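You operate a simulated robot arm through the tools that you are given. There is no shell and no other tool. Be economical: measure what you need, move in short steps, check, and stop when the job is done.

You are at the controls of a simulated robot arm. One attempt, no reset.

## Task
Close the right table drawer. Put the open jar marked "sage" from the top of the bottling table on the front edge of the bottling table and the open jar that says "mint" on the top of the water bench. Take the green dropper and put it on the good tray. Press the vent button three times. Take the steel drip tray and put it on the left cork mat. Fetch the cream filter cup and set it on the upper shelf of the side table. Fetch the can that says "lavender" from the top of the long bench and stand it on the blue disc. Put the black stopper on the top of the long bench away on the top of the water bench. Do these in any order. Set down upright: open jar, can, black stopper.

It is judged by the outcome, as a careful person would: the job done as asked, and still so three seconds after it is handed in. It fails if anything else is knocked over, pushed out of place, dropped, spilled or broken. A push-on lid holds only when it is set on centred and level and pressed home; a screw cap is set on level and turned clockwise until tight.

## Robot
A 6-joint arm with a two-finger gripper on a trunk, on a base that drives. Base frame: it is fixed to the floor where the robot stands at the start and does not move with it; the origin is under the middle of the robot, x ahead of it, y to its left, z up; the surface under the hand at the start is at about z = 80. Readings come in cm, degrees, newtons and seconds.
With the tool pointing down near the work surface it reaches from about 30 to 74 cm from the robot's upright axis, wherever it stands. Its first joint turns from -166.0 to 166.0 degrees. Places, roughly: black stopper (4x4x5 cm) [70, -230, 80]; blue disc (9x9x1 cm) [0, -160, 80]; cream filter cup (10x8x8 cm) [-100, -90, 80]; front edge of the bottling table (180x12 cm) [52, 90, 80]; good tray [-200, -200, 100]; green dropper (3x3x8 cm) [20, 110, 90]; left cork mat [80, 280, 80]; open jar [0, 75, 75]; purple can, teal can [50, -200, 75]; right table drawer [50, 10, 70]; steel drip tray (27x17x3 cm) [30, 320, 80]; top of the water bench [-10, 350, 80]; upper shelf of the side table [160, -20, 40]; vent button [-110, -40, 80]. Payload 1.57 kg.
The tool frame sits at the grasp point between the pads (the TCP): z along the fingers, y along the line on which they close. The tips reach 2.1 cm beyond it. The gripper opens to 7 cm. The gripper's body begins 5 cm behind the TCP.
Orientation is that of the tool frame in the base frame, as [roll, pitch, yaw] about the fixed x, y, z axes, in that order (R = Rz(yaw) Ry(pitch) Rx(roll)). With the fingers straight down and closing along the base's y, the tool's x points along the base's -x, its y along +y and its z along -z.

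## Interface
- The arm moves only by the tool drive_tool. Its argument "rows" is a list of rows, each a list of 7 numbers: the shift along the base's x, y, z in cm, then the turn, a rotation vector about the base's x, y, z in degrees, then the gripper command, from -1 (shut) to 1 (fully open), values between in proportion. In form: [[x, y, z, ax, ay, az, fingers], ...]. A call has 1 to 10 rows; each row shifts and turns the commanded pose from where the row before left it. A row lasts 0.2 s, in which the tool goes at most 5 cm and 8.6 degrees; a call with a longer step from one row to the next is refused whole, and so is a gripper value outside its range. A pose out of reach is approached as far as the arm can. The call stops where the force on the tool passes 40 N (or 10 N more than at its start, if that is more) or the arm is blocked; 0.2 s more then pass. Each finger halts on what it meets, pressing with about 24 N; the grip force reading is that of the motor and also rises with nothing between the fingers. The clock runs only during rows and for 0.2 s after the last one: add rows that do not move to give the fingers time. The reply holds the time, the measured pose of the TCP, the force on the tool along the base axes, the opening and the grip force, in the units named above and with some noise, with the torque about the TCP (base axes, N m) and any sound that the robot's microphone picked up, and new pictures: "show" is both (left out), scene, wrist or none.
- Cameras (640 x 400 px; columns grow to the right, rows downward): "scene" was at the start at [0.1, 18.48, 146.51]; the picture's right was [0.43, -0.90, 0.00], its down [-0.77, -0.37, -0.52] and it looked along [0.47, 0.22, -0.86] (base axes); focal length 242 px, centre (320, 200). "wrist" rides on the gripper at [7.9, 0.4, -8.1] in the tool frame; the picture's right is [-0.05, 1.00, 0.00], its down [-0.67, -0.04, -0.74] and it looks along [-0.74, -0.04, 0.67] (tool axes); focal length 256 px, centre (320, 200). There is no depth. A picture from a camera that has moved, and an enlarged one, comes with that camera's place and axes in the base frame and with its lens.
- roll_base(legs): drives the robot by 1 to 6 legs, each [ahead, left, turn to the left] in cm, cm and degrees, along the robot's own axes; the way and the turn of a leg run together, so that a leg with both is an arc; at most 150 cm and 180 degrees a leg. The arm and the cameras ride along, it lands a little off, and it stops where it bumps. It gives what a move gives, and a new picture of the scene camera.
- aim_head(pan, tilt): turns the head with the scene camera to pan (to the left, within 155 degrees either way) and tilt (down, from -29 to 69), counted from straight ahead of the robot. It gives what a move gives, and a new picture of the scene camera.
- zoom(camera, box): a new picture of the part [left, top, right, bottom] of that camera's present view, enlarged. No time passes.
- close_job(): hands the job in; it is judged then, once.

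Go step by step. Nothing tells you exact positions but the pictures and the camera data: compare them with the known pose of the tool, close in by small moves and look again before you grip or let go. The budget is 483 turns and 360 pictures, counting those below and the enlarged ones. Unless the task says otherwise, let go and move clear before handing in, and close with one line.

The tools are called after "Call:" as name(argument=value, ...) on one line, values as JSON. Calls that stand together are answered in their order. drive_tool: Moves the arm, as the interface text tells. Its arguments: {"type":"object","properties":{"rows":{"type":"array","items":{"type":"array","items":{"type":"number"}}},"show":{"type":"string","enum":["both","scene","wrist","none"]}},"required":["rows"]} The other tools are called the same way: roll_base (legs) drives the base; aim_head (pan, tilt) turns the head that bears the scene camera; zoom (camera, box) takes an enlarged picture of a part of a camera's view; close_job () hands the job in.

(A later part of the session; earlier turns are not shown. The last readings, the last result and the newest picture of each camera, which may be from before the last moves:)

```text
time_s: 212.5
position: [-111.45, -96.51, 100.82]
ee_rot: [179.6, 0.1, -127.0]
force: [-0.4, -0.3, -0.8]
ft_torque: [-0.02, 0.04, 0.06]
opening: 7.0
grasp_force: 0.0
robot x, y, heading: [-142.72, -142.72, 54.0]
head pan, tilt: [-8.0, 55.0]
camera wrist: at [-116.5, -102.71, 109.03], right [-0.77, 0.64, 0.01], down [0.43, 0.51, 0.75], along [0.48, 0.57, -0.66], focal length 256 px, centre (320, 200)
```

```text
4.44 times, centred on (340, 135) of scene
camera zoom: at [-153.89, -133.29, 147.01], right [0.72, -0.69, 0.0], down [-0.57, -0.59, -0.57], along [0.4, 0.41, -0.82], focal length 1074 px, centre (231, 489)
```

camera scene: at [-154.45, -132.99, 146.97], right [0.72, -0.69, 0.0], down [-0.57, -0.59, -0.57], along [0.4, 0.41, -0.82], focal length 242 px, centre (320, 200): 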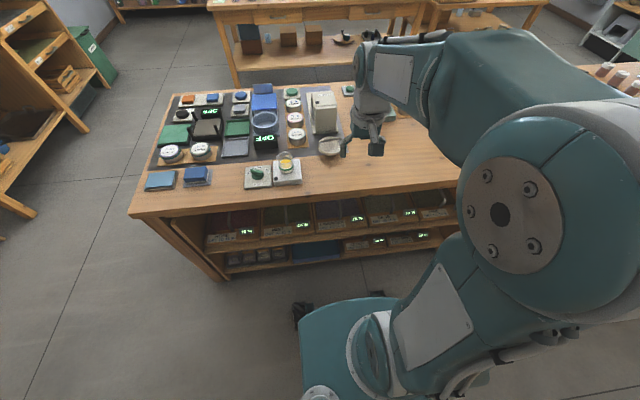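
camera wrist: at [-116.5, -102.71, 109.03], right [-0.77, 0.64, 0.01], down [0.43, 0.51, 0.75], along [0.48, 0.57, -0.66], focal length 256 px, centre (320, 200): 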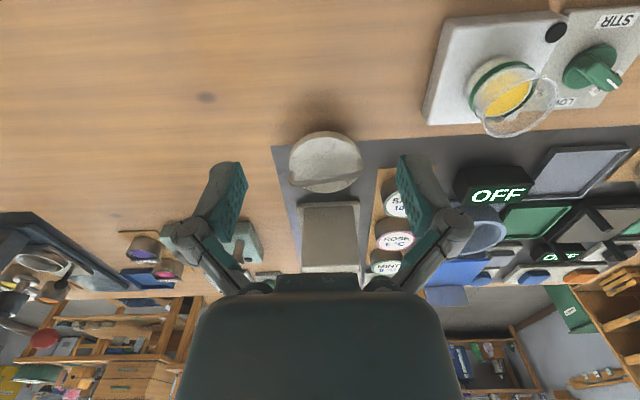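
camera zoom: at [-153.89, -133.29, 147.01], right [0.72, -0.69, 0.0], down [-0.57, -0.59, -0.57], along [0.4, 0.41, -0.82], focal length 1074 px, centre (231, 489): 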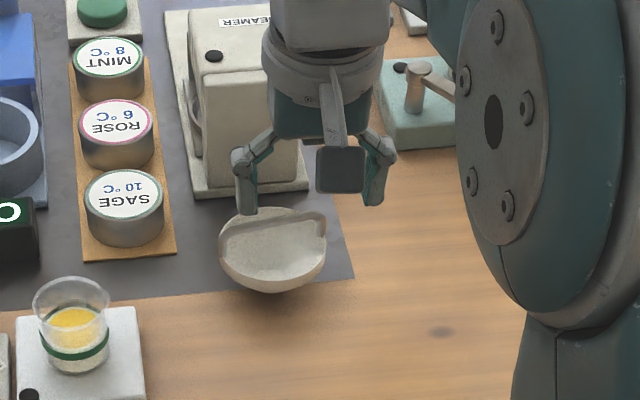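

The handle bar arches over the bowl at about [-104,-87,87.5], running near −25°. I rotate the gripper to close across the bar and move over it.

Call:
drive_tool(rows=[[0.82, 1.07, 0, 0, 0, -8.5, 1], [0.82, 1.07, 0, 0, 0, -8.5, 1], [0.82, 1.07, 0, 0, 0, -8.5, 1], [0.82, 1.07, 0, 0, 0, -8.5, 1], [0.82, 1.07, 0, 0, 0, -8.5, 1], [0.82, 1.07, 0, 0, 0, -8.5, 1], [0.82, 1.07, -1, 0, 0, -8.5, 1], [0.82, 1.07, -1, 0, 0, -8.5, 1], [0.82, 1.07, -1, 0, 0, -8.5, 1], [0, 0, -1, 0, 0, 0, 0.5]], show="both")

```text
time_s: 214.7
position: [-104.17, -86.88, 96.8]
ee_rot: [179.8, 0.3, 156.4]
force: [0.2, -0.6, -0.5]
ft_torque: [-0.01, -0.01, 0.02]
opening: 5.26
grasp_force: 0.1
robot x, y, heading: [-142.61, -142.58, 54.5]
head pan, tilt: [-8.0, 55.0]
camera scene: at [-153.92, -133.2, 147.01], right [0.72, -0.69, 0.0], down [-0.57, -0.59, -0.57], along [0.4, 0.41, -0.82], focal length 242 px, centre (320, 200)
camera wrist: at [-111.28, -83.35, 104.97], right [0.45, 0.89, 0.01], down [0.59, -0.3, 0.75], along [0.67, -0.33, -0.66], focal length 256 px, centre (320, 200)
```

scene: 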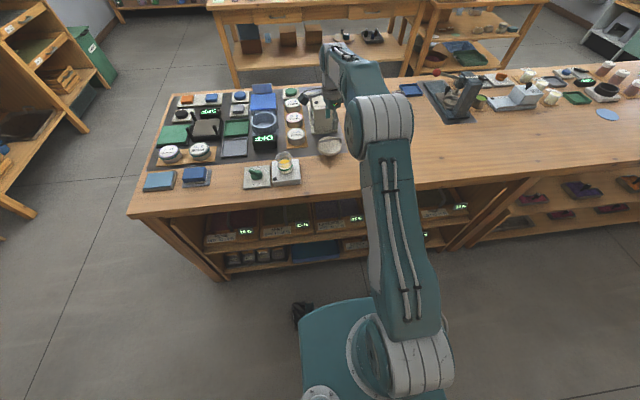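
wrist: 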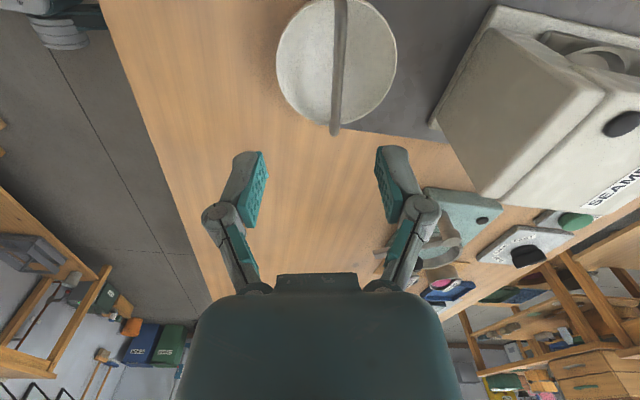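

Bar is aligned with the gripper; it lies 1.3 cm further. I correct and descend onto it.

Call:
drive_tool(rows=[[0.6, 1.2, -2, 0, 0, 0, 0.5], [0, 0, -3, 0, 0, 0, 0.5], [0, 0, 0, 0, 0, 0, 0.5]], show="both")

Call:
zoom(camera="scene", box=[280, 90, 400, 180])

```text
time_s: 215.5
position: [-103.38, -85.62, 91.89]
ee_rot: [179.8, 0.3, 156.5]
force: [-0.7, 0.2, -0.2]
ft_torque: [-0.02, 0.02, 0.03]
opening: 5.26
grasp_force: 0.0
robot x, y, heading: [-142.94, -142.65, 53.9]
head pan, tilt: [-8.0, 55.0]
camera scene: at [-153.92, -133.19, 147.01], right [0.72, -0.69, 0.0], down [-0.57, -0.59, -0.57], along [0.4, 0.41, -0.82], focal length 242 px, centre (320, 200)
camera wrist: at [-110.6, -82.13, 99.93], right [0.45, 0.89, 0.01], down [0.59, -0.3, 0.75], along [0.67, -0.33, -0.66], focal length 256 px, centre (320, 200)
```

scene: 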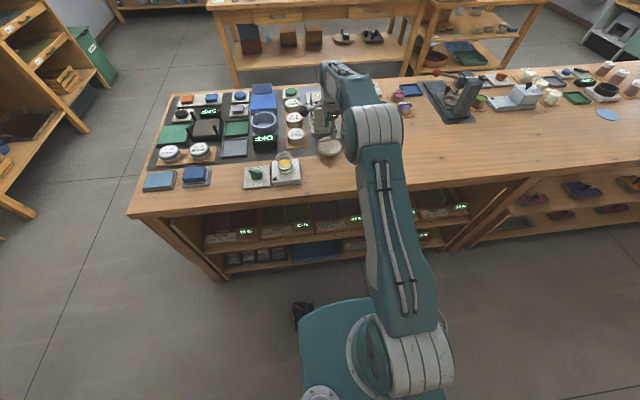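
wrist: 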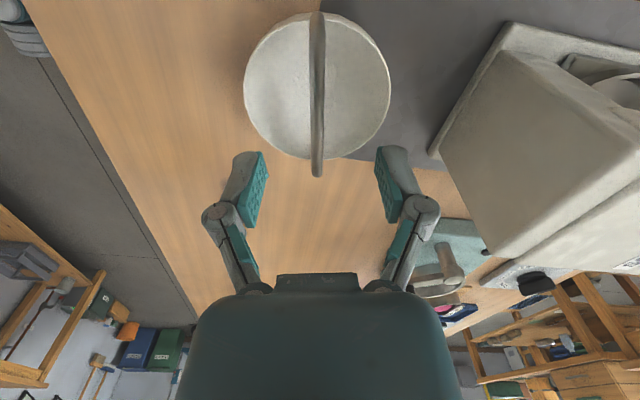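

```text
4.44 times, centred on (340, 135) of scene
camera zoom: at [-153.92, -133.19, 147.01], right [0.72, -0.69, 0.0], down [-0.57, -0.59, -0.57], along [0.4, 0.41, -0.82], focal length 1074 px, centre (231, 489)
```

zoom: 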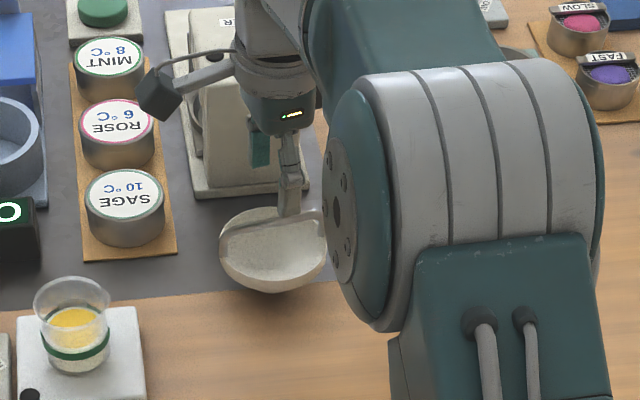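

Call:
drive_tool(rows=[[-1.5, 0.7, -1.5, 0, 0, 0, 0.5], [0, 0, -2, 0, 0, 0, 0.5], [0, 0, -1.5, 0, 0, 0, 0.5], [0, 0, 0, 0, 0, 0, 0.5]], show="wrist")

Call:
zoom(camera="scene", box=[280, 90, 400, 180])

```text
time_s: 216.5
position: [-104.93, -84.9, 86.92]
ee_rot: [179.7, 0.3, 156.5]
force: [-0.5, 0.0, 0.1]
ft_torque: [0.02, -0.01, 0.0]
opening: 5.29
grasp_force: 0.2
robot x, y, heading: [-143.0, -142.65, 54.0]
head pan, tilt: [-8.0, 55.0]
camera wrist: at [-112.14, -81.31, 95.02], right [0.45, 0.89, 0.01], down [0.59, -0.3, 0.75], along [0.67, -0.33, -0.66], focal length 256 px, centre (320, 200)
```

wrist: 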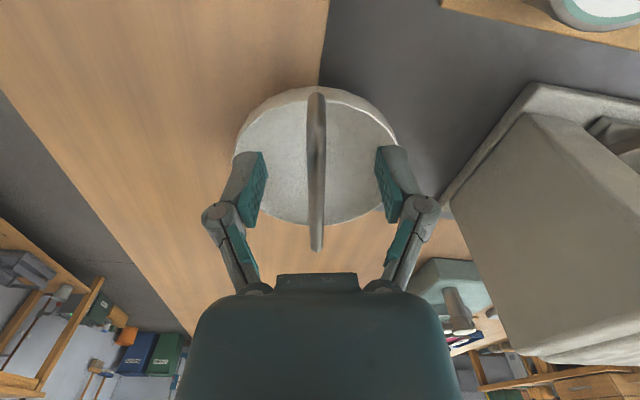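

```text
4.44 times, centred on (340, 135) of scene
camera zoom: at [-153.93, -133.18, 147.0], right [0.72, -0.69, 0.0], down [-0.57, -0.59, -0.57], along [0.4, 0.41, -0.82], focal length 1074 px, centre (231, 489)
```

zoom: 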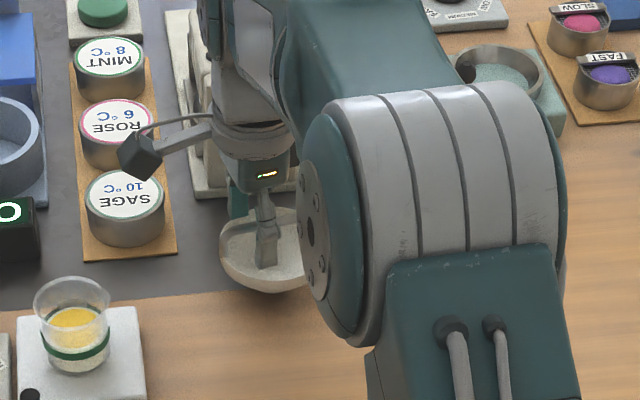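

The bar runs right between the pads at mid-span. I close.

Call:
drive_tool(rows=[[0, 0, 0, 0, 0, 0, 0], [0, 0, 0, 0, 0, 0, -1], [0, 0, 0, 0, 0, 0, -1], [0, 0, 0, 0, 0, 0, -1], [0, 0, 1.5, 0, 0, 0, -1], [0, 0, 1.5, 0, 0, 0, -1], [0, 0, 0, 0, 0, 0, -1]], show="wrist")

```text
time_s: 218.1
position: [-104.99, -84.95, 89.8]
ee_rot: [179.7, 0.3, 156.5]
force: [1.0, 0.3, 0.6]
ft_torque: [-0.01, 0.02, 0.01]
opening: 0.55
grasp_force: 24.2
robot x, y, heading: [-143.13, -142.41, 54.2]
head pan, tilt: [-8.0, 55.0]
camera wrist: at [-112.15, -81.45, 98.03], right [0.45, 0.89, 0.01], down [0.59, -0.3, 0.75], along [0.67, -0.33, -0.66], focal length 256 px, centre (320, 200)
```

wrist: 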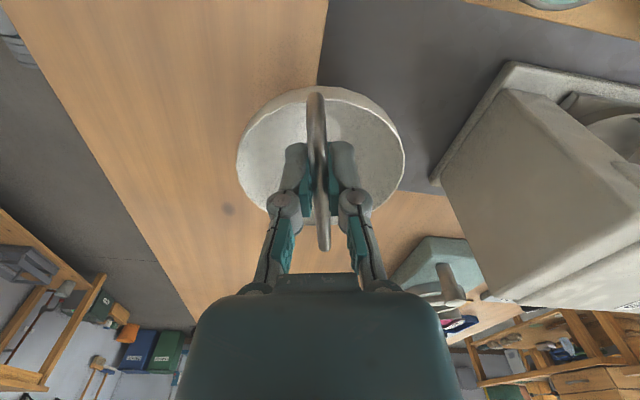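

The filter cup hangs level from its handle. I raise and tuck it, then drive round the bench's left end into the middle aisle to inspect the side table's shelves.

Call:
drive_tool(rows=[[0, 0, 5, 0, 0, 0, -1], [0, 0, 5, 0, 0, 0, -1], [0, 0, 5, 0, 0, 0, -1], [-2.5, -3.8, 0, 0, 0, 0, -1], [-2.5, -3.8, 0, 0, 0, 0, -1], [-2.5, -3.8, 0, 0, 0, 0, -1], [-2.5, -3.8, 0, 0, 0, 0, -1], [-2.5, -3.8, 0, 0, 0, 0, -1], [0, 0, 0, 0, 0, 0, -1]], show="none")

Call:
roll_base(legs=[[0, 122, 0], [110, 0, 0], [68, 0, 0], [0, -100, 0], [0, -100, 0]])

Call:
aim_head(pan=-35, tilt=40)

```text
time_s: 220.1
position: [-117.38, -104.04, 105.05]
ee_rot: [179.7, 0.2, 156.5]
force: [0.8, -0.5, -0.1]
ft_torque: [0.01, 0.03, -0.09]
opening: 0.6
grasp_force: 24.1
robot x, y, heading: [-143.02, -142.68, 54.3]
head pan, tilt: [-8.0, 55.0]
```

```text
time_s: 244.5
position: [51.56, -8.97, 105.06]
ee_rot: [179.7, 0.3, 155.8]
force: [0.9, 0.4, 0.1]
ft_torque: [-0.04, 0.04, -0.02]
opening: 0.58
grasp_force: 23.8
robot x, y, heading: [25.4, -47.52, 53.4]
head pan, tilt: [-8.0, 55.0]
camera scene: at [14.59, -37.59, 146.99], right [0.71, -0.7, 0.0], down [-0.58, -0.58, -0.57], along [0.4, 0.41, -0.82], focal length 242 px, centre (320, 200)
```

scene: 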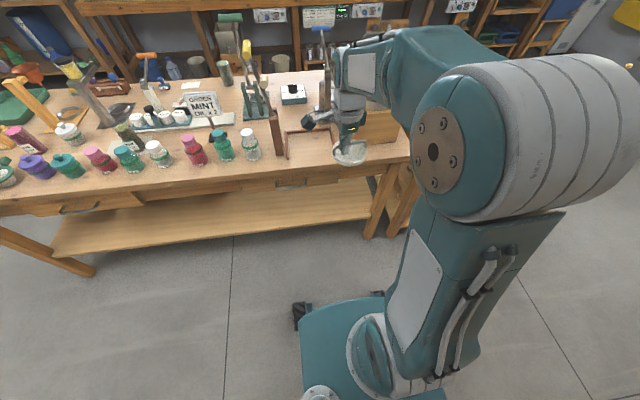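

```text
time_s: 245.4
position: [51.64, -8.93, 105.07]
ee_rot: [179.7, 0.3, 155.7]
force: [0.0, -0.6, -0.5]
ft_torque: [-0.03, 0.0, -0.02]
opening: 0.58
grasp_force: 24.5
robot x, y, heading: [25.46, -47.39, 53.6]
head pan, tilt: [-35.0, 40.0]
camera scene: at [17.7, -40.13, 149.08], right [0.32, -0.95, 0.0], down [-0.61, -0.2, -0.77], along [0.73, 0.24, -0.64], focal length 242 px, centre (320, 200)
```

scene: 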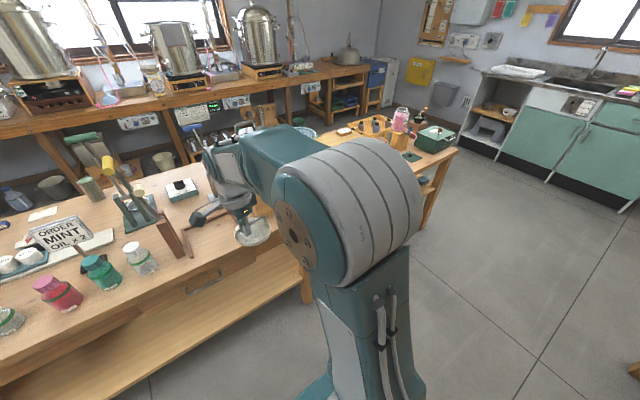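

Call:
roll_base(legs=[[-10, -88, 0.6]])

Call:
aim_head(pan=5, tilt=40)

Call:
zoom(camera="scene", box=[150, 40, 450, 250])

```text
time_s: 250.1
position: [115.64, -69.21, 105.01]
ee_rot: [179.7, 0.4, 156.0]
force: [-0.7, -0.1, -0.4]
ft_torque: [0.02, 0.0, -0.01]
opening: 0.58
grasp_force: 23.8
robot x, y, heading: [89.68, -107.81, 53.2]
head pan, tilt: [-35.0, 40.0]
camera scene: at [81.64, -100.55, 149.06], right [0.32, -0.95, 0.0], down [-0.61, -0.2, -0.77], along [0.73, 0.24, -0.64], focal length 242 px, centre (320, 200)
```

scene: 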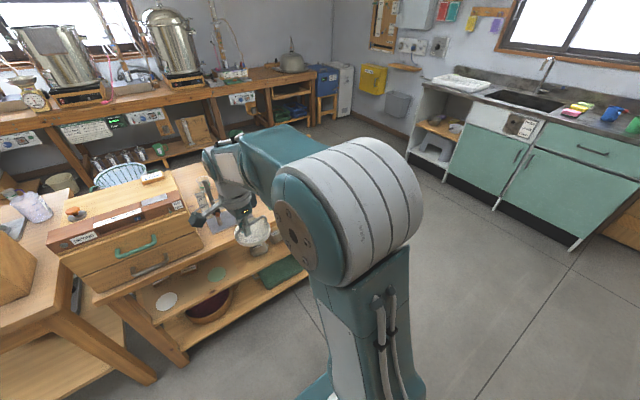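

```text
time_s: 251.1
position: [115.67, -69.37, 105.13]
ee_rot: [179.7, 0.3, 155.9]
force: [0.5, 0.0, -0.8]
ft_torque: [0.01, 0.02, 0.02]
opening: 0.6
grasp_force: 24.1
robot x, y, heading: [90.45, -107.97, 53.3]
head pan, tilt: [5.0, 40.0]
camera scene: at [78.18, -96.1, 149.07], right [0.85, -0.52, 0.0], down [-0.34, -0.55, -0.77], along [0.4, 0.65, -0.64], focal length 242 px, centre (320, 200)
```

scene: 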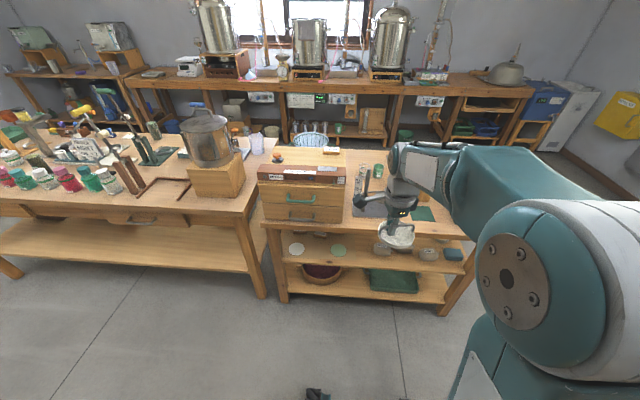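

```text
1.90 times, centred on (300, 145) of scene
camera zoom: at [78.18, -96.1, 149.07], right [0.85, -0.52, 0.0], down [-0.34, -0.55, -0.77], along [0.4, 0.65, -0.64], focal length 460 px, centre (358, 305)
```

zoom: 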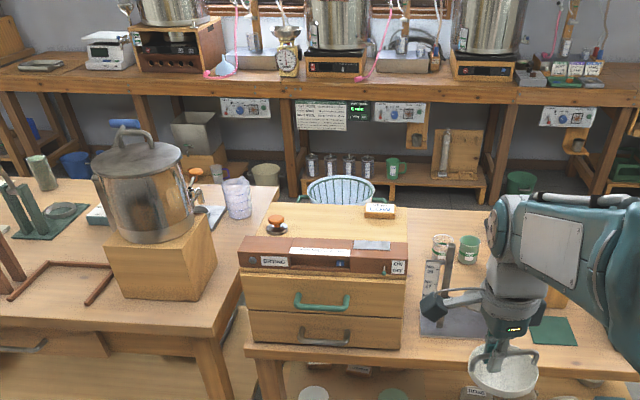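

The side table's upper shelf (z≈44) lies under its top (z≈67), so the cup must go in with a forward-tilted tool; I need to regrasp the handle along the reach direction first. I look behind me at the long bench's near edge for a free spot.

Call:
aim_head(pan=150, tilt=45)

Call:
aim_head(pan=-150, tilt=45)

```text
time_s: 253.4
position: [115.65, -69.55, 105.05]
ee_rot: [179.7, 0.3, 155.9]
force: [0.0, 0.8, -0.9]
ft_torque: [-0.02, 0.01, 0.02]
opening: 0.59
grasp_force: 24.1
robot x, y, heading: [89.68, -107.83, 53.4]
head pan, tilt: [150.0, 45.0]
camera scene: at [66.27, -106.59, 148.36], right [-0.4, 0.92, 0.0], down [0.65, 0.28, -0.71], along [-0.65, -0.28, -0.71], focal length 242 px, centre (320, 200)
```

scene: 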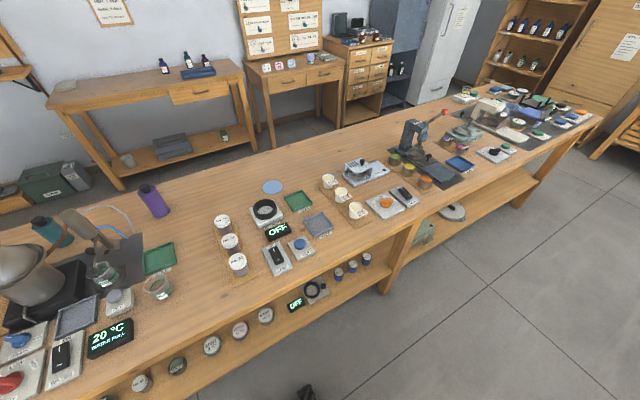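

```text
time_s: 257.5
position: [115.67, -69.46, 105.02]
ee_rot: [179.7, 0.2, 155.9]
force: [0.1, 0.1, -0.2]
ft_torque: [-0.04, 0.02, -0.03]
opening: 0.62
grasp_force: 23.8
robot x, y, heading: [89.83, -107.67, 53.5]
head pan, tilt: [-150.0, 45.0]
camera scene: at [72.81, -111.44, 148.37], right [-0.99, 0.11, 0.0], down [0.08, 0.7, -0.71], along [-0.08, -0.7, -0.71], focal length 242 px, centre (320, 200)
```

scene: 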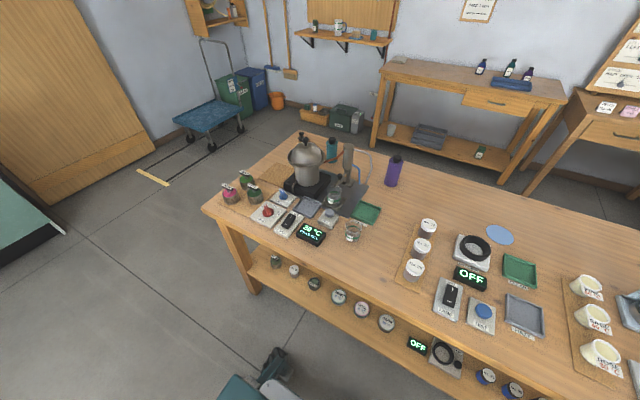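

I found a free spot on the long bench's near edge, about s=128, n=−85 (≈[54,−144]). I turn the tool so the handle points along the reach direction, then turn the robot to face that bench.

Call:
drive_tool(rows=[[0, 0, 0, 0, 0, 8.5, -1], [0, 0, 0, 0, 0, 8.5, -1], [0, 0, 0, 0, 0, 8.5, -1], [0, 0, 0, 0, 0, 8.5, -1], [0, 0, 0, 0, 0, 8.5, -1], [0, 0, 0, 0, 0, 8.5, -1], [0, 0, 0, 0, 0, 8.5, -1], [0, 0, 0, 0, 0, 8.5, -1], [0, 0, 0, 0, 0, 8.5, -1], [0, 0, 0, 0, 0, 0, -1]], show="wrist")

Call:
roll_base(legs=[[8, 7, 0], [0, 0, 180]])

Call:
aim_head(pan=0, tilt=55)

```text
time_s: 259.7
position: [115.68, -69.35, 105.13]
ee_rot: [179.6, 0.2, -127.4]
force: [-0.8, 0.1, -0.9]
ft_torque: [0.0, -0.02, -0.02]
opening: 0.61
grasp_force: 24.6
robot x, y, heading: [89.83, -107.47, 53.4]
head pan, tilt: [-150.0, 45.0]
camera wrist: at [110.49, -75.47, 113.18], right [-0.76, 0.65, 0.01], down [0.44, 0.5, 0.75], along [0.48, 0.57, -0.67], focal length 256 px, centre (320, 200)
```

wrist: 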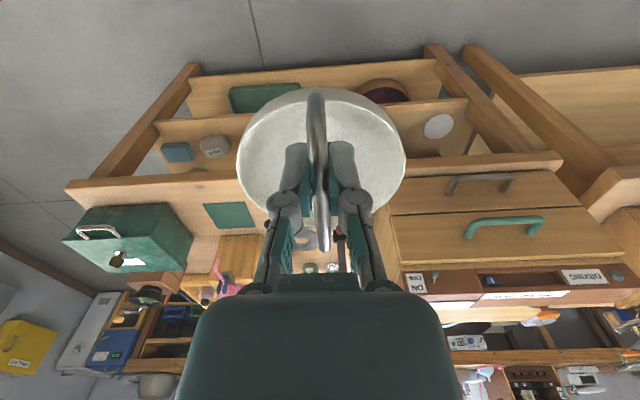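

```text
time_s: 268.3
position: [64.17, -136.5, 105.04]
ee_rot: [179.6, 0.2, 54.2]
force: [-0.8, 0.0, -0.7]
ft_torque: [0.01, 0.05, -0.02]
opening: 0.59
grasp_force: 24.3
robot x, y, heading: [88.89, -97.35, -124.7]
head pan, tilt: [-150.0, 45.0]
camera scene: at [105.47, -93.18, 148.37], right [1.0, -0.08, 0.0], down [-0.06, -0.7, -0.71], along [0.06, 0.71, -0.71], focal length 242 px, centre (320, 200)
```

scene: 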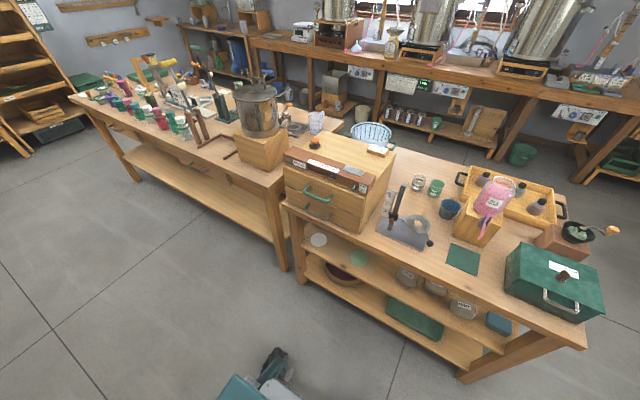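

```text
time_s: 270.6
position: [64.08, -136.42, 105.01]
ee_rot: [179.6, 0.2, 54.1]
force: [0.7, 0.0, -0.3]
ft_torque: [0.0, -0.01, 0.02]
opening: 0.55
grasp_force: 23.8
robot x, y, heading: [88.44, -97.14, -124.7]
head pan, tilt: [0.0, 55.0]
camera scene: at [100.68, -107.22, 147.01], right [-0.82, 0.57, 0.0], down [0.47, 0.67, -0.57], along [-0.33, -0.47, -0.82], focal length 242 px, centre (320, 200)
```

scene: 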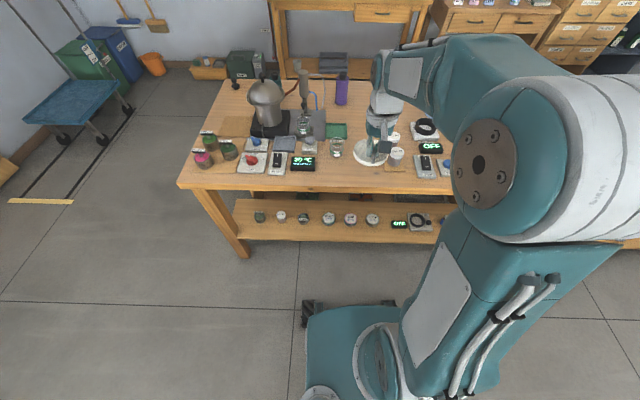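

Call:
zoom(camera="scene", box=[180, 80, 480, 260])

Call:
zoom(camera="wrist", box=[0, 0, 640, 400])

```text
2.13 times, centred on (330, 170) of scene
camera zoom: at [100.68, -107.22, 147.01], right [-0.82, 0.57, 0.0], down [0.47, 0.67, -0.57], along [-0.33, -0.47, -0.82], focal length 516 px, centre (299, 264)
```

zoom: 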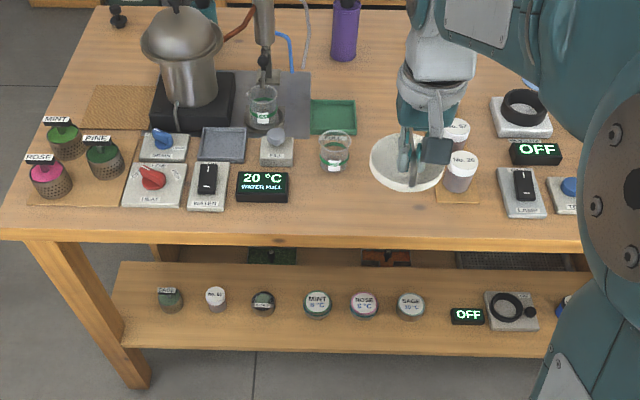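

```text
1.00 times, centred on (320, 200) of wrist (not enlarged: the box is as wide or as high as the picture)
camera zoom: at [69.11, -130.12, 113.18], right [0.78, -0.63, 0.01], down [-0.42, -0.52, 0.75], along [-0.47, -0.58, -0.66], focal length 256 px, centre (320, 200)
```

zoom: 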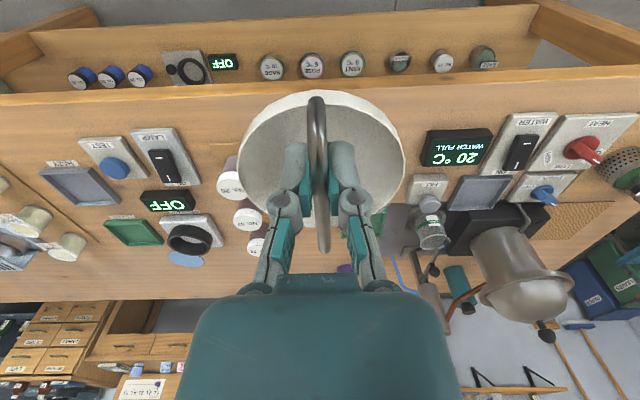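

Free spot at s≈133, n≈−87.5, i.e. [56.5,−148.7]. I lower the cup there.

Call:
drive_tool(rows=[[-1.9, -3.1, 0, 0, 0, 0, -1], [-1.9, -3.1, -1, 0, 0, 0, -1], [-1.9, -3.1, -2, 0, 0, 0, -1], [-1.9, -3, -2, 0, 0, 0, -1], [0, 0, -3, 0, 0, 0, -1], [0, 0, -3, 0, 0, 0, -1], [0, 0, -3, 0, 0, 0, -1], [0, 0, -2, 0, 0, 0, -1]], show="both")

```text
time_s: 272.4
position: [56.62, -148.65, 89.05]
ee_rot: [179.6, 0.2, 54.3]
force: [0.5, -0.7, -0.3]
ft_torque: [-0.03, 0.03, 0.01]
opening: 0.62
grasp_force: 24.0
robot x, y, heading: [88.63, -97.02, -124.8]
head pan, tilt: [0.0, 55.0]
camera scene: at [100.64, -107.29, 147.0], right [-0.82, 0.57, 0.0], down [0.47, 0.67, -0.57], along [-0.33, -0.47, -0.82], focal length 242 px, centre (320, 200)
camera wrist: at [61.65, -142.36, 97.17], right [0.78, -0.63, 0.01], down [-0.42, -0.52, 0.75], along [-0.47, -0.58, -0.66], focal length 256 px, centre (320, 200)
```

scene: 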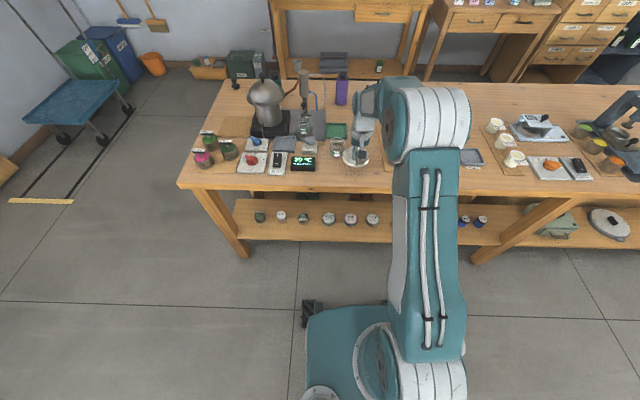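
wrist: 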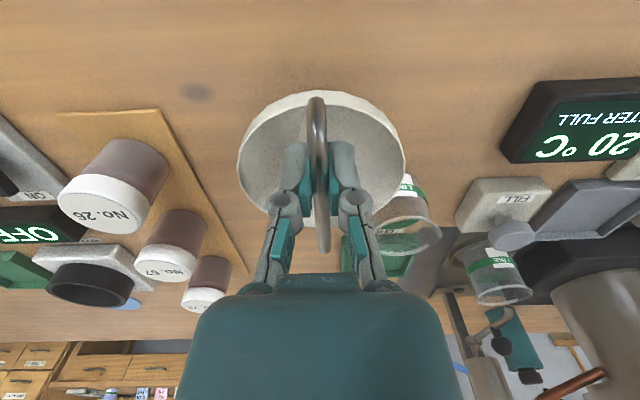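

The glass beaker is near on the right; I shift the cup 3 cm left before setting it down.

Call:
drive_tool(rows=[[-2.1, 2.2, 0, 0, 0, 0, -1], [0, 0, -0.8, 0, 0, 0, -1], [0, 0, -0.6, 0, 0, 0, -1], [0, 0, -0.4, 0, 0, 0, -1], [0, 0, 0, 0, 0, 0, -1]], show="wrist")

```text
time_s: 273.6
position: [54.42, -146.37, 87.32]
ee_rot: [179.5, 0.1, 54.3]
force: [-0.4, 0.6, 0.0]
ft_torque: [0.0, -0.01, 0.0]
opening: 0.6
grasp_force: 24.1
robot x, y, heading: [89.04, -96.99, -124.7]
head pan, tilt: [0.0, 55.0]
camera wrist: at [59.44, -140.2, 95.41], right [0.78, -0.63, 0.01], down [-0.42, -0.51, 0.75], along [-0.47, -0.58, -0.66], focal length 256 px, centre (320, 200)
```

wrist: 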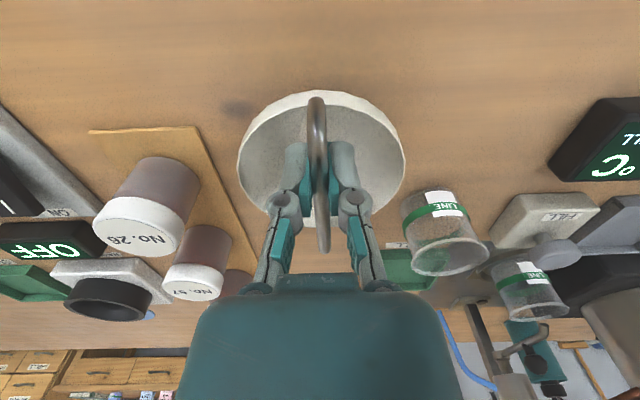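

Clear on both sides. I lower gently to contact.

Call:
drive_tool(rows=[[0, 0, -0.3, 0, 0, 0, -1], [0, 0, -0.3, 0, 0, 0, -1], [0, 0, -0.2, 0, 0, 0, -1], [0, 0, 0, 0, 0, 0, -1]], show="none")

```text
time_s: 274.6
position: [54.34, -146.42, 86.55]
ee_rot: [179.6, 0.4, 54.2]
force: [-0.3, 0.4, 16.9]
ft_torque: [-0.18, 0.09, -0.04]
opening: 0.59
grasp_force: 23.8
robot x, y, heading: [88.81, -96.95, -124.8]
head pan, tilt: [0.0, 55.0]
```

Down. I open slightly and tilt the tool forward about 52° around the handle bar.

Call:
drive_tool(rows=[[0, 0, 0.2, 0, 0, 0, -0.4], [0, 0, 0, 0, 0, 0, 0], [0, 0, 0.3, 0, 0, 0, 0], [0, 0, 0, -6.9, 5, 0, 0], [0, 0, 0, -6.9, 5, 0, 0], [0, 0, 0, -6.9, 5, 0, 0], [0, 0, 0, -6.9, 5, 0, 0], [0, 0, 0, -6.9, 5, 0, 0], [0, 0, 0, -6.9, 5, 0, 0], [0, 0, 0, 0, 0, 0, 0]], show="both")

Call:
zoom(camera="scene", box=[290, 70, 430, 175])

```text
time_s: 276.9
position: [54.33, -146.54, 86.96]
ee_rot: [179.9, 51.3, 54.4]
force: [-0.2, 0.6, -0.4]
ft_torque: [0.04, -0.01, 0.0]
opening: 3.53
grasp_force: 0.1
robot x, y, heading: [88.68, -97.27, -124.6]
head pan, tilt: [0.0, 55.0]
camera scene: at [100.65, -107.24, 147.01], right [-0.82, 0.57, 0.0], down [0.47, 0.67, -0.57], along [-0.33, -0.47, -0.82], focal length 242 px, centre (320, 200)
camera wrist: at [61.36, -137.55, 85.88], right [0.79, -0.61, 0.04], down [0.07, 0.16, 0.99], along [-0.6, -0.78, 0.16], focal length 256 px, centre (320, 200)
```

scene: 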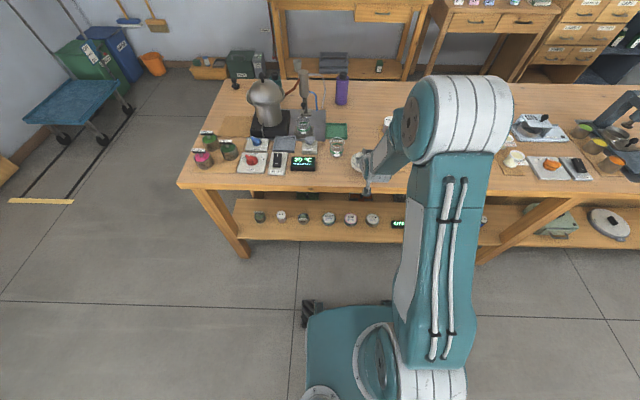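
wrist: 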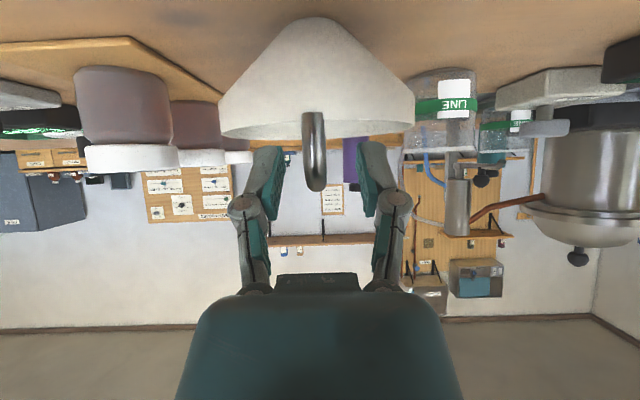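

```text
3.81 times, centred on (360, 122) of scene
camera zoom: at [100.65, -107.24, 147.01], right [-0.82, 0.57, 0.0], down [0.47, 0.67, -0.57], along [-0.33, -0.47, -0.82], focal length 921 px, centre (168, 495)
```

zoom: 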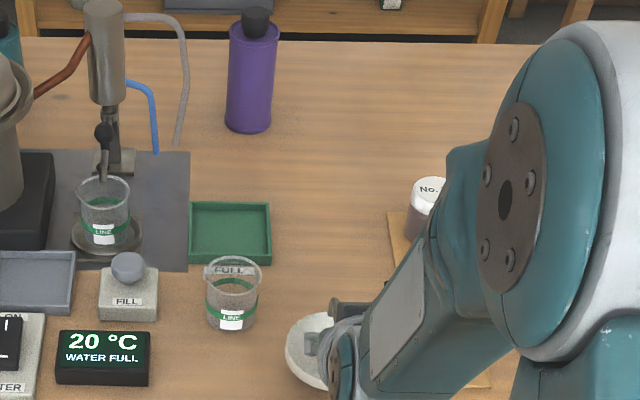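

The bar lies between the tilted fingers. I close and lift slightly.

Call:
drive_tool(rows=[[0, 0, 0, 0, 0, 0, -0.5], [0, 0, 0, 0, 0, 0, -1], [0, 0, 0, 0, 0, 0, -1], [0, 0, 0, 0, 0, 0, -1], [0, 0, 2, 0, 0, 0, -1], [0, 0, 2, 0, 0, 0, -1], [0, 0, 0, 0, 0, 0, -1]], show="wrist")

```text
time_s: 278.4
position: [54.52, -146.38, 90.99]
ee_rot: [179.8, 51.3, 54.5]
force: [0.4, -0.6, 0.0]
ft_torque: [-0.03, -0.01, -0.03]
opening: 0.59
grasp_force: 24.2
robot x, y, heading: [88.85, -96.97, -124.8]
head pan, tilt: [0.0, 55.0]
camera wrist: at [61.35, -137.53, 89.96], right [0.79, -0.61, 0.04], down [0.07, 0.16, 0.99], along [-0.61, -0.78, 0.16], focal length 256 px, centre (320, 200)
```

wrist: 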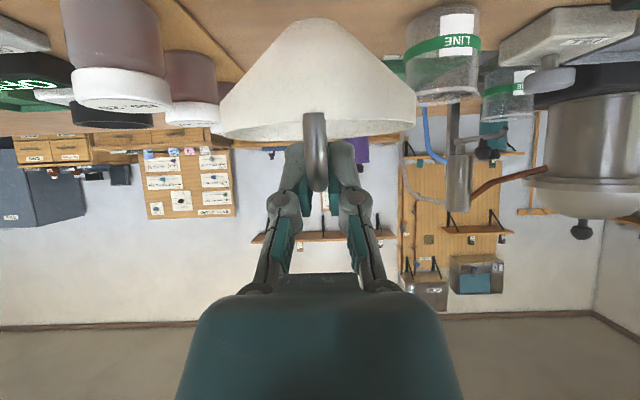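

The cup is now held upright with the tool tilted. I raise it, pull back and turn to the side table.

Call:
drive_tool(rows=[[0, 0, 4, 0, 0, 0, -1], [0, 0, 4, 0, 0, 0, -1], [1.7, 2.4, 2, 0, 0, 0, -1], [1.7, 2.4, 0, 0, 0, 0, -1], [1.2, 1.7, 0, 0, 0, 0, -1], [0, 0, 0, 0, 0, 0, -1]], show="none")

Call:
roll_base(legs=[[0, 0, 179.4]])

Call:
aim_head(pan=0, tilt=48)

```text
time_s: 279.9
position: [59.04, -140.1, 100.8]
ee_rot: [179.8, 51.3, 54.3]
force: [-0.2, -0.7, 0.0]
ft_torque: [0.0, -0.01, 0.03]
opening: 0.59
grasp_force: 24.5
robot x, y, heading: [88.93, -97.19, -124.9]
head pan, tilt: [0.0, 55.0]
```

```text
time_s: 287.6
position: [119.37, -54.62, 100.72]
ee_rot: [180.0, 51.2, -126.6]
force: [-0.3, -0.5, 0.2]
ft_torque: [0.0, -0.01, -0.01]
opening: 0.59
grasp_force: 24.0
robot x, y, heading: [88.5, -97.24, 54.2]
head pan, tilt: [0.0, 55.0]
camera scene: at [76.94, -87.14, 147.01], right [0.81, -0.58, 0.0], down [-0.48, -0.67, -0.57], along [0.33, 0.47, -0.82], focal length 242 px, centre (320, 200)
```

scene: 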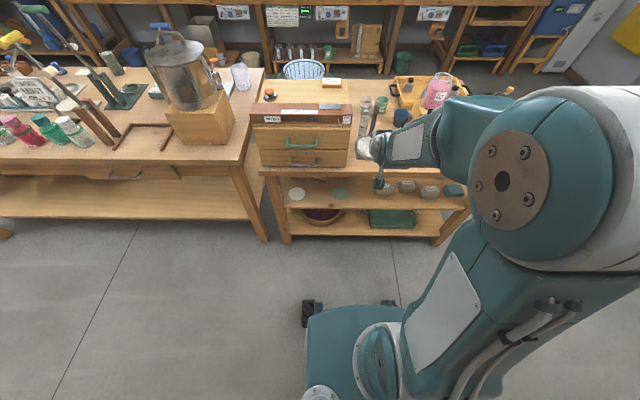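

```text
time_s: 288.2
position: [119.38, -54.62, 100.85]
ee_rot: [179.9, 51.3, -126.6]
force: [0.1, -0.3, -0.3]
ft_torque: [0.01, -0.02, 0.01]
opening: 0.56
grasp_force: 24.0
robot x, y, heading: [88.91, -97.08, 54.2]
head pan, tilt: [0.0, 48.0]
camera scene: at [77.33, -86.6, 147.93], right [0.81, -0.58, 0.0], down [-0.43, -0.6, -0.67], along [0.39, 0.54, -0.74], focal length 242 px, centre (320, 200)
```

scene: 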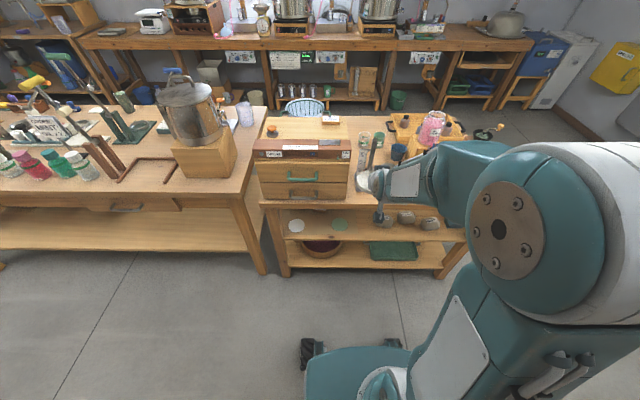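

Side table: upper shelf surface z≈41, front edge n≈44; free gap between the white disc (s≈100) and the green disc (s≈123). I slide left to s≈111 and lower the cup in front of the table.

Call:
roll_base(legs=[[-2, 17.3, 0]])

Call:
drive_tool(rows=[[0, 0, -5, 0, 0, 0, -1], [0, 0, -5, 0, 0, 0, -1], [0, 0, -5, 0, 0, 0, -1], [0, 0, -5, 0, 0, 0, -1], [0, 0, -5, 0, 0, 0, -1], [0, 0, -5, 0, 0, 0, -1], [0, 0, -5, 0, 0, 0, -1], [0, 0, -5, 0, 0, 0, -1], [0, 0, -5, 0, 0, 0, -1], [0, 0, -4, 0, 0, 0, -1]], show="both")

```text
time_s: 289.7
position: [104.16, -46.21, 100.79]
ee_rot: [179.6, 51.3, -126.7]
force: [0.0, 1.0, -0.5]
ft_torque: [0.02, 0.02, -0.01]
opening: 0.61
grasp_force: 23.8
robot x, y, heading: [73.5, -88.9, 54.5]
head pan, tilt: [0.0, 48.0]
camera scene: at [62.2, -78.24, 147.97], right [0.81, -0.58, 0.0], down [-0.43, -0.6, -0.67], along [0.39, 0.54, -0.74], focal length 242 px, centre (320, 200)
```

scene: 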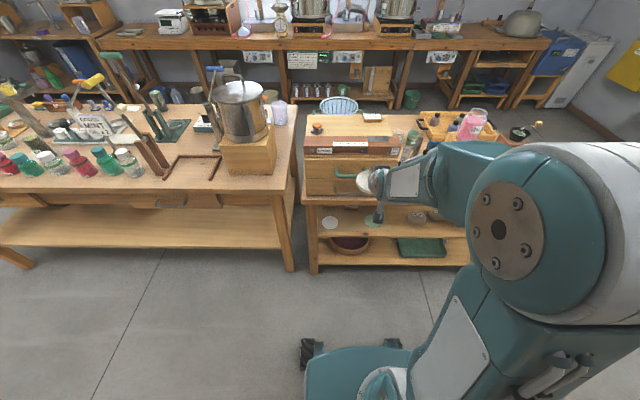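

```text
time_s: 291.9
position: [103.76, -45.93, 52.08]
ee_rot: [179.8, 51.5, -126.6]
force: [0.2, 0.0, -0.4]
ft_torque: [-0.03, -0.01, -0.03]
opening: 0.59
grasp_force: 24.2
robot x, y, heading: [73.49, -88.48, 54.0]
head pan, tilt: [0.0, 48.0]
camera scene: at [61.91, -77.92, 147.93], right [0.81, -0.58, 0.0], down [-0.43, -0.61, -0.67], along [0.39, 0.54, -0.74], focal length 242 px, centre (320, 200)
camera wrist: at [96.67, -54.77, 50.98], right [-0.78, 0.62, 0.04], down [-0.07, -0.16, 0.99], along [0.62, 0.77, 0.16], focal length 256 px, centre (320, 200)
```

scene: 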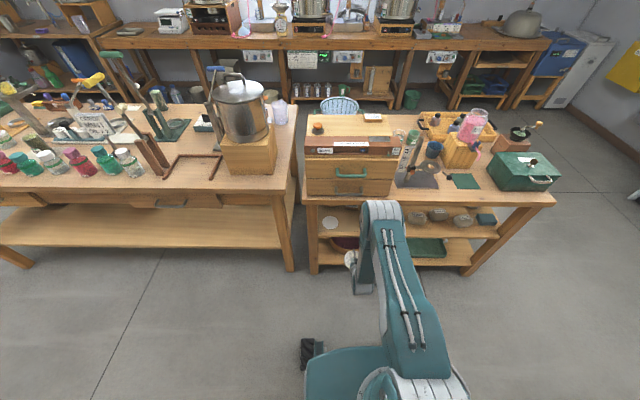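
wrist: 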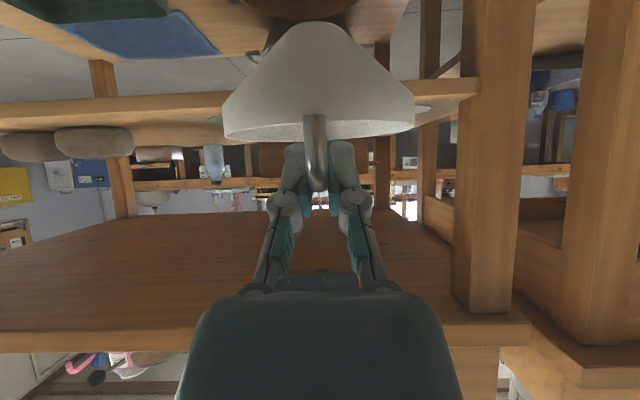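

The cup hangs in front of the shelf; combining views the shelf top is z≈46 with its edge at n≈41 and the table underside ≈72. I raise a little and drive forward 9 cm.

Call:
drive_tool(rows=[[0, 0, 2, 0, 0, 0, -1], [0, 0, 2, 0, 0, 0, -1]], show="none")

Call:
roll_base(legs=[[9, 0, 0]])

Call:
drive_tool(rows=[[1.7, 2.4, 0, 0, 0, 0, -1], [0, 0, 0, 0, 0, 0, -1]], show="both")

Call:
zoom(camera="scene", box=[270, 150, 450, 280])

```text
time_s: 292.5
position: [103.8, -46.12, 55.92]
ee_rot: [179.8, 51.3, -126.6]
force: [-0.7, 0.3, 0.8]
ft_torque: [0.01, 0.01, -0.04]
opening: 0.6
grasp_force: 23.8
robot x, y, heading: [73.6, -88.67, 54.5]
head pan, tilt: [0.0, 48.0]
```

```text
time_s: 293.6
position: [109.18, -38.74, 56.04]
ee_rot: [179.8, 51.3, -126.6]
force: [0.5, -0.6, -0.4]
ft_torque: [-0.04, -0.01, 0.0]
opening: 0.61
grasp_force: 23.8
robot x, y, heading: [78.68, -81.24, 54.2]
head pan, tilt: [0.0, 48.0]
camera scene: at [67.19, -70.57, 147.93], right [0.81, -0.58, 0.0], down [-0.43, -0.6, -0.67], along [0.39, 0.54, -0.74], focal length 242 px, centre (320, 200)
```

scene: 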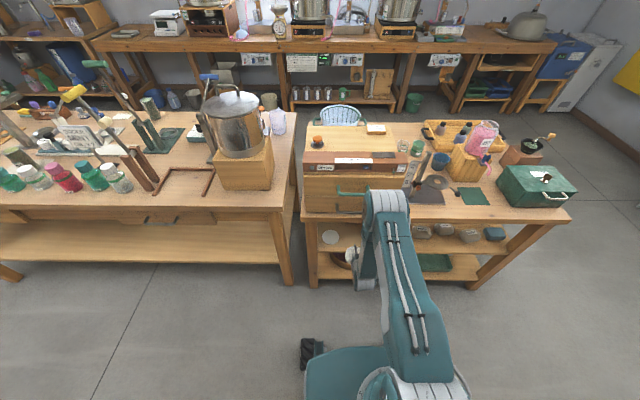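

```text
time_s: 294.2
position: [110.93, -36.33, 55.99]
ee_rot: [179.8, 51.3, -126.6]
force: [-0.3, 0.6, -0.7]
ft_torque: [0.0, 0.01, 0.01]
opening: 0.6
grasp_force: 24.2
robot x, y, heading: [78.83, -81.23, 54.5]
head pan, tilt: [0.0, 48.0]
camera scene: at [67.19, -70.56, 147.93], right [0.81, -0.58, 0.0], down [-0.43, -0.61, -0.67], along [0.39, 0.54, -0.74], focal length 242 px, centre (320, 200)
camera wrist: at [103.8, -45.11, 54.91], right [-0.78, 0.62, 0.04], down [-0.07, -0.16, 0.99], along [0.62, 0.77, 0.16], focal length 256 px, centre (320, 200)
```

scene: 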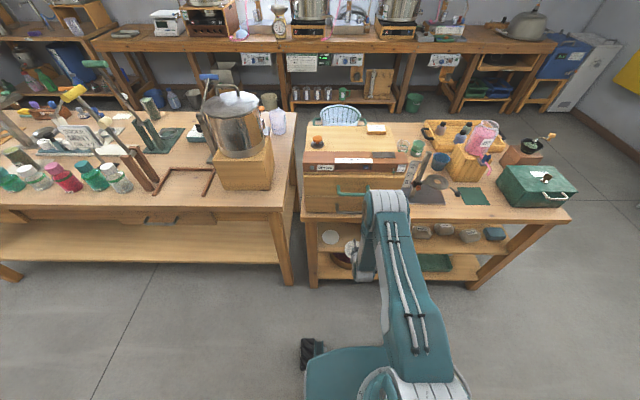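
wrist: 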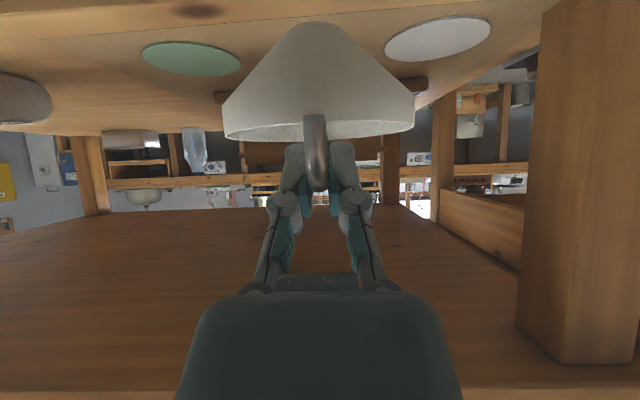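

```text
3.08 times, centred on (360, 215) of scene
camera zoom: at [67.19, -70.56, 147.93], right [0.81, -0.58, 0.0], down [-0.43, -0.61, -0.67], along [0.39, 0.54, -0.74], focal length 744 px, centre (197, 154)
```

zoom: 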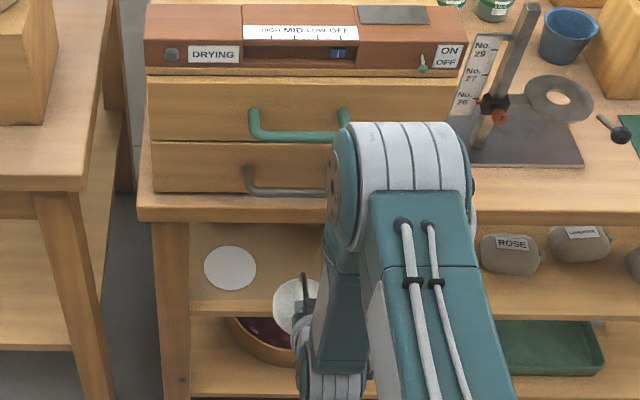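

The wrist camera shows the shelf top with the two discs and a clear gap between them. I slide the cup in above the shelf.

Call:
drive_tool(rows=[[1.9, 2.0, 0, 0, 0, 0, -1], [1.7, 2.4, 0, 0, 0, 0, -1], [1.5, 2.1, 0, 0, 0, 0, -1], [1.2, 1.6, 0, 0, 0, 0, -1], [0, 0, 0, 0, 0, 0, -1]], show="both")

Call:
zoom(camera="scene", box=[270, 150, 450, 280])

```text
time_s: 295.4
position: [117.07, -28.3, 55.95]
ee_rot: [179.8, 51.4, -126.6]
force: [-0.6, -1.7, -0.3]
ft_torque: [0.01, -0.02, -0.02]
opening: 0.61
grasp_force: 24.6
robot x, y, heading: [78.62, -81.14, 54.5]
head pan, tilt: [0.0, 48.0]
camera scene: at [67.21, -70.54, 147.93], right [0.81, -0.58, 0.0], down [-0.43, -0.61, -0.67], along [0.39, 0.54, -0.74], focal length 242 px, centre (320, 200)
camera wrist: at [110.01, -37.15, 54.92], right [-0.78, 0.62, 0.04], down [-0.07, -0.16, 0.99], along [0.62, 0.77, 0.16], focal length 256 px, centre (320, 200)
```

scene: 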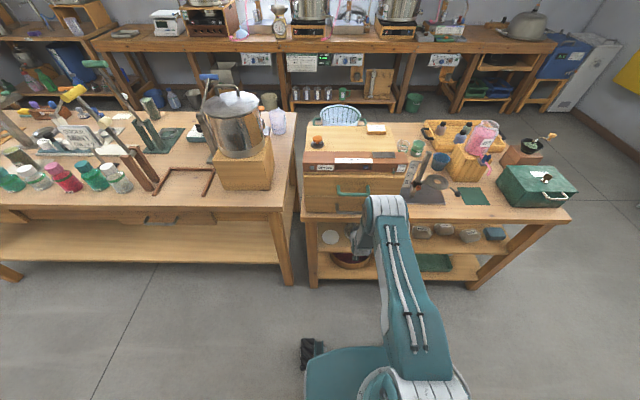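
wrist: 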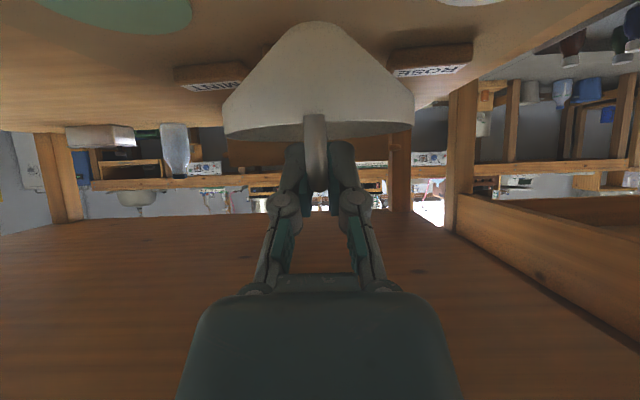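

```text
3.08 times, centred on (360, 215) of scene
camera zoom: at [67.21, -70.54, 147.93], right [0.81, -0.58, 0.0], down [-0.43, -0.61, -0.67], along [0.39, 0.54, -0.74], focal length 744 px, centre (197, 154)
```

zoom: 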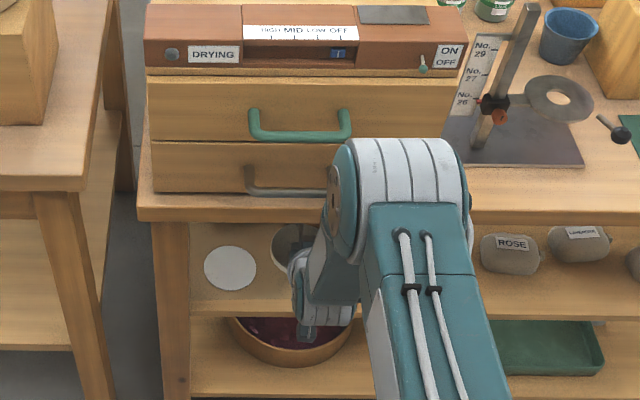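

Call:
drive_tool(rows=[[1.4, 2.0, 0, 0, 0, 0, -1], [0, 0, -1, 0, 0, 0, -1], [0, 0, -1, 0, 0, 0, -1], [0, 0, -0.6, 0, 0, 0, -1], [0, 0, 0, 0, 0, 0, -1]], show="wrist")

```text
time_s: 296.6
position: [118.52, -26.19, 53.29]
ee_rot: [179.7, 51.3, -126.6]
force: [0.0, -0.6, 0.1]
ft_torque: [-0.02, -0.03, 0.0]
opening: 0.59
grasp_force: 23.7
robot x, y, heading: [78.73, -81.05, 54.4]
head pan, tilt: [0.0, 48.0]
camera wrist: at [111.49, -35.03, 52.23], right [-0.78, 0.62, 0.04], down [-0.07, -0.16, 0.99], along [0.62, 0.77, 0.16], focal length 256 px, centre (320, 200)
```

wrist: 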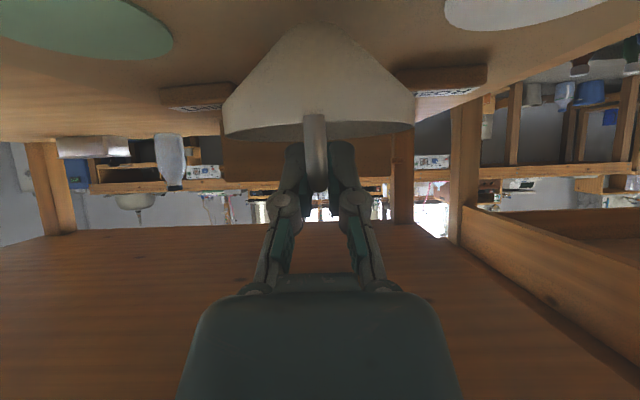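

Call:
drive_tool(rows=[[0, 0, -0.5, 0, 0, 0, -1], [0, 0, -0.5, 0, 0, 0, -1], [0, 0, -0.5, 0, 0, 0, -1], [0, 0, 0, 0, 0, 0, -1]], show="none")

```text
time_s: 297.6
position: [118.59, -26.21, 51.96]
ee_rot: [179.8, 51.5, -126.7]
force: [-1.0, -2.2, 9.0]
ft_torque: [0.03, -0.01, -0.02]
opening: 0.59
grasp_force: 24.2
robot x, y, heading: [78.44, -80.91, 54.2]
head pan, tilt: [0.0, 48.0]
```

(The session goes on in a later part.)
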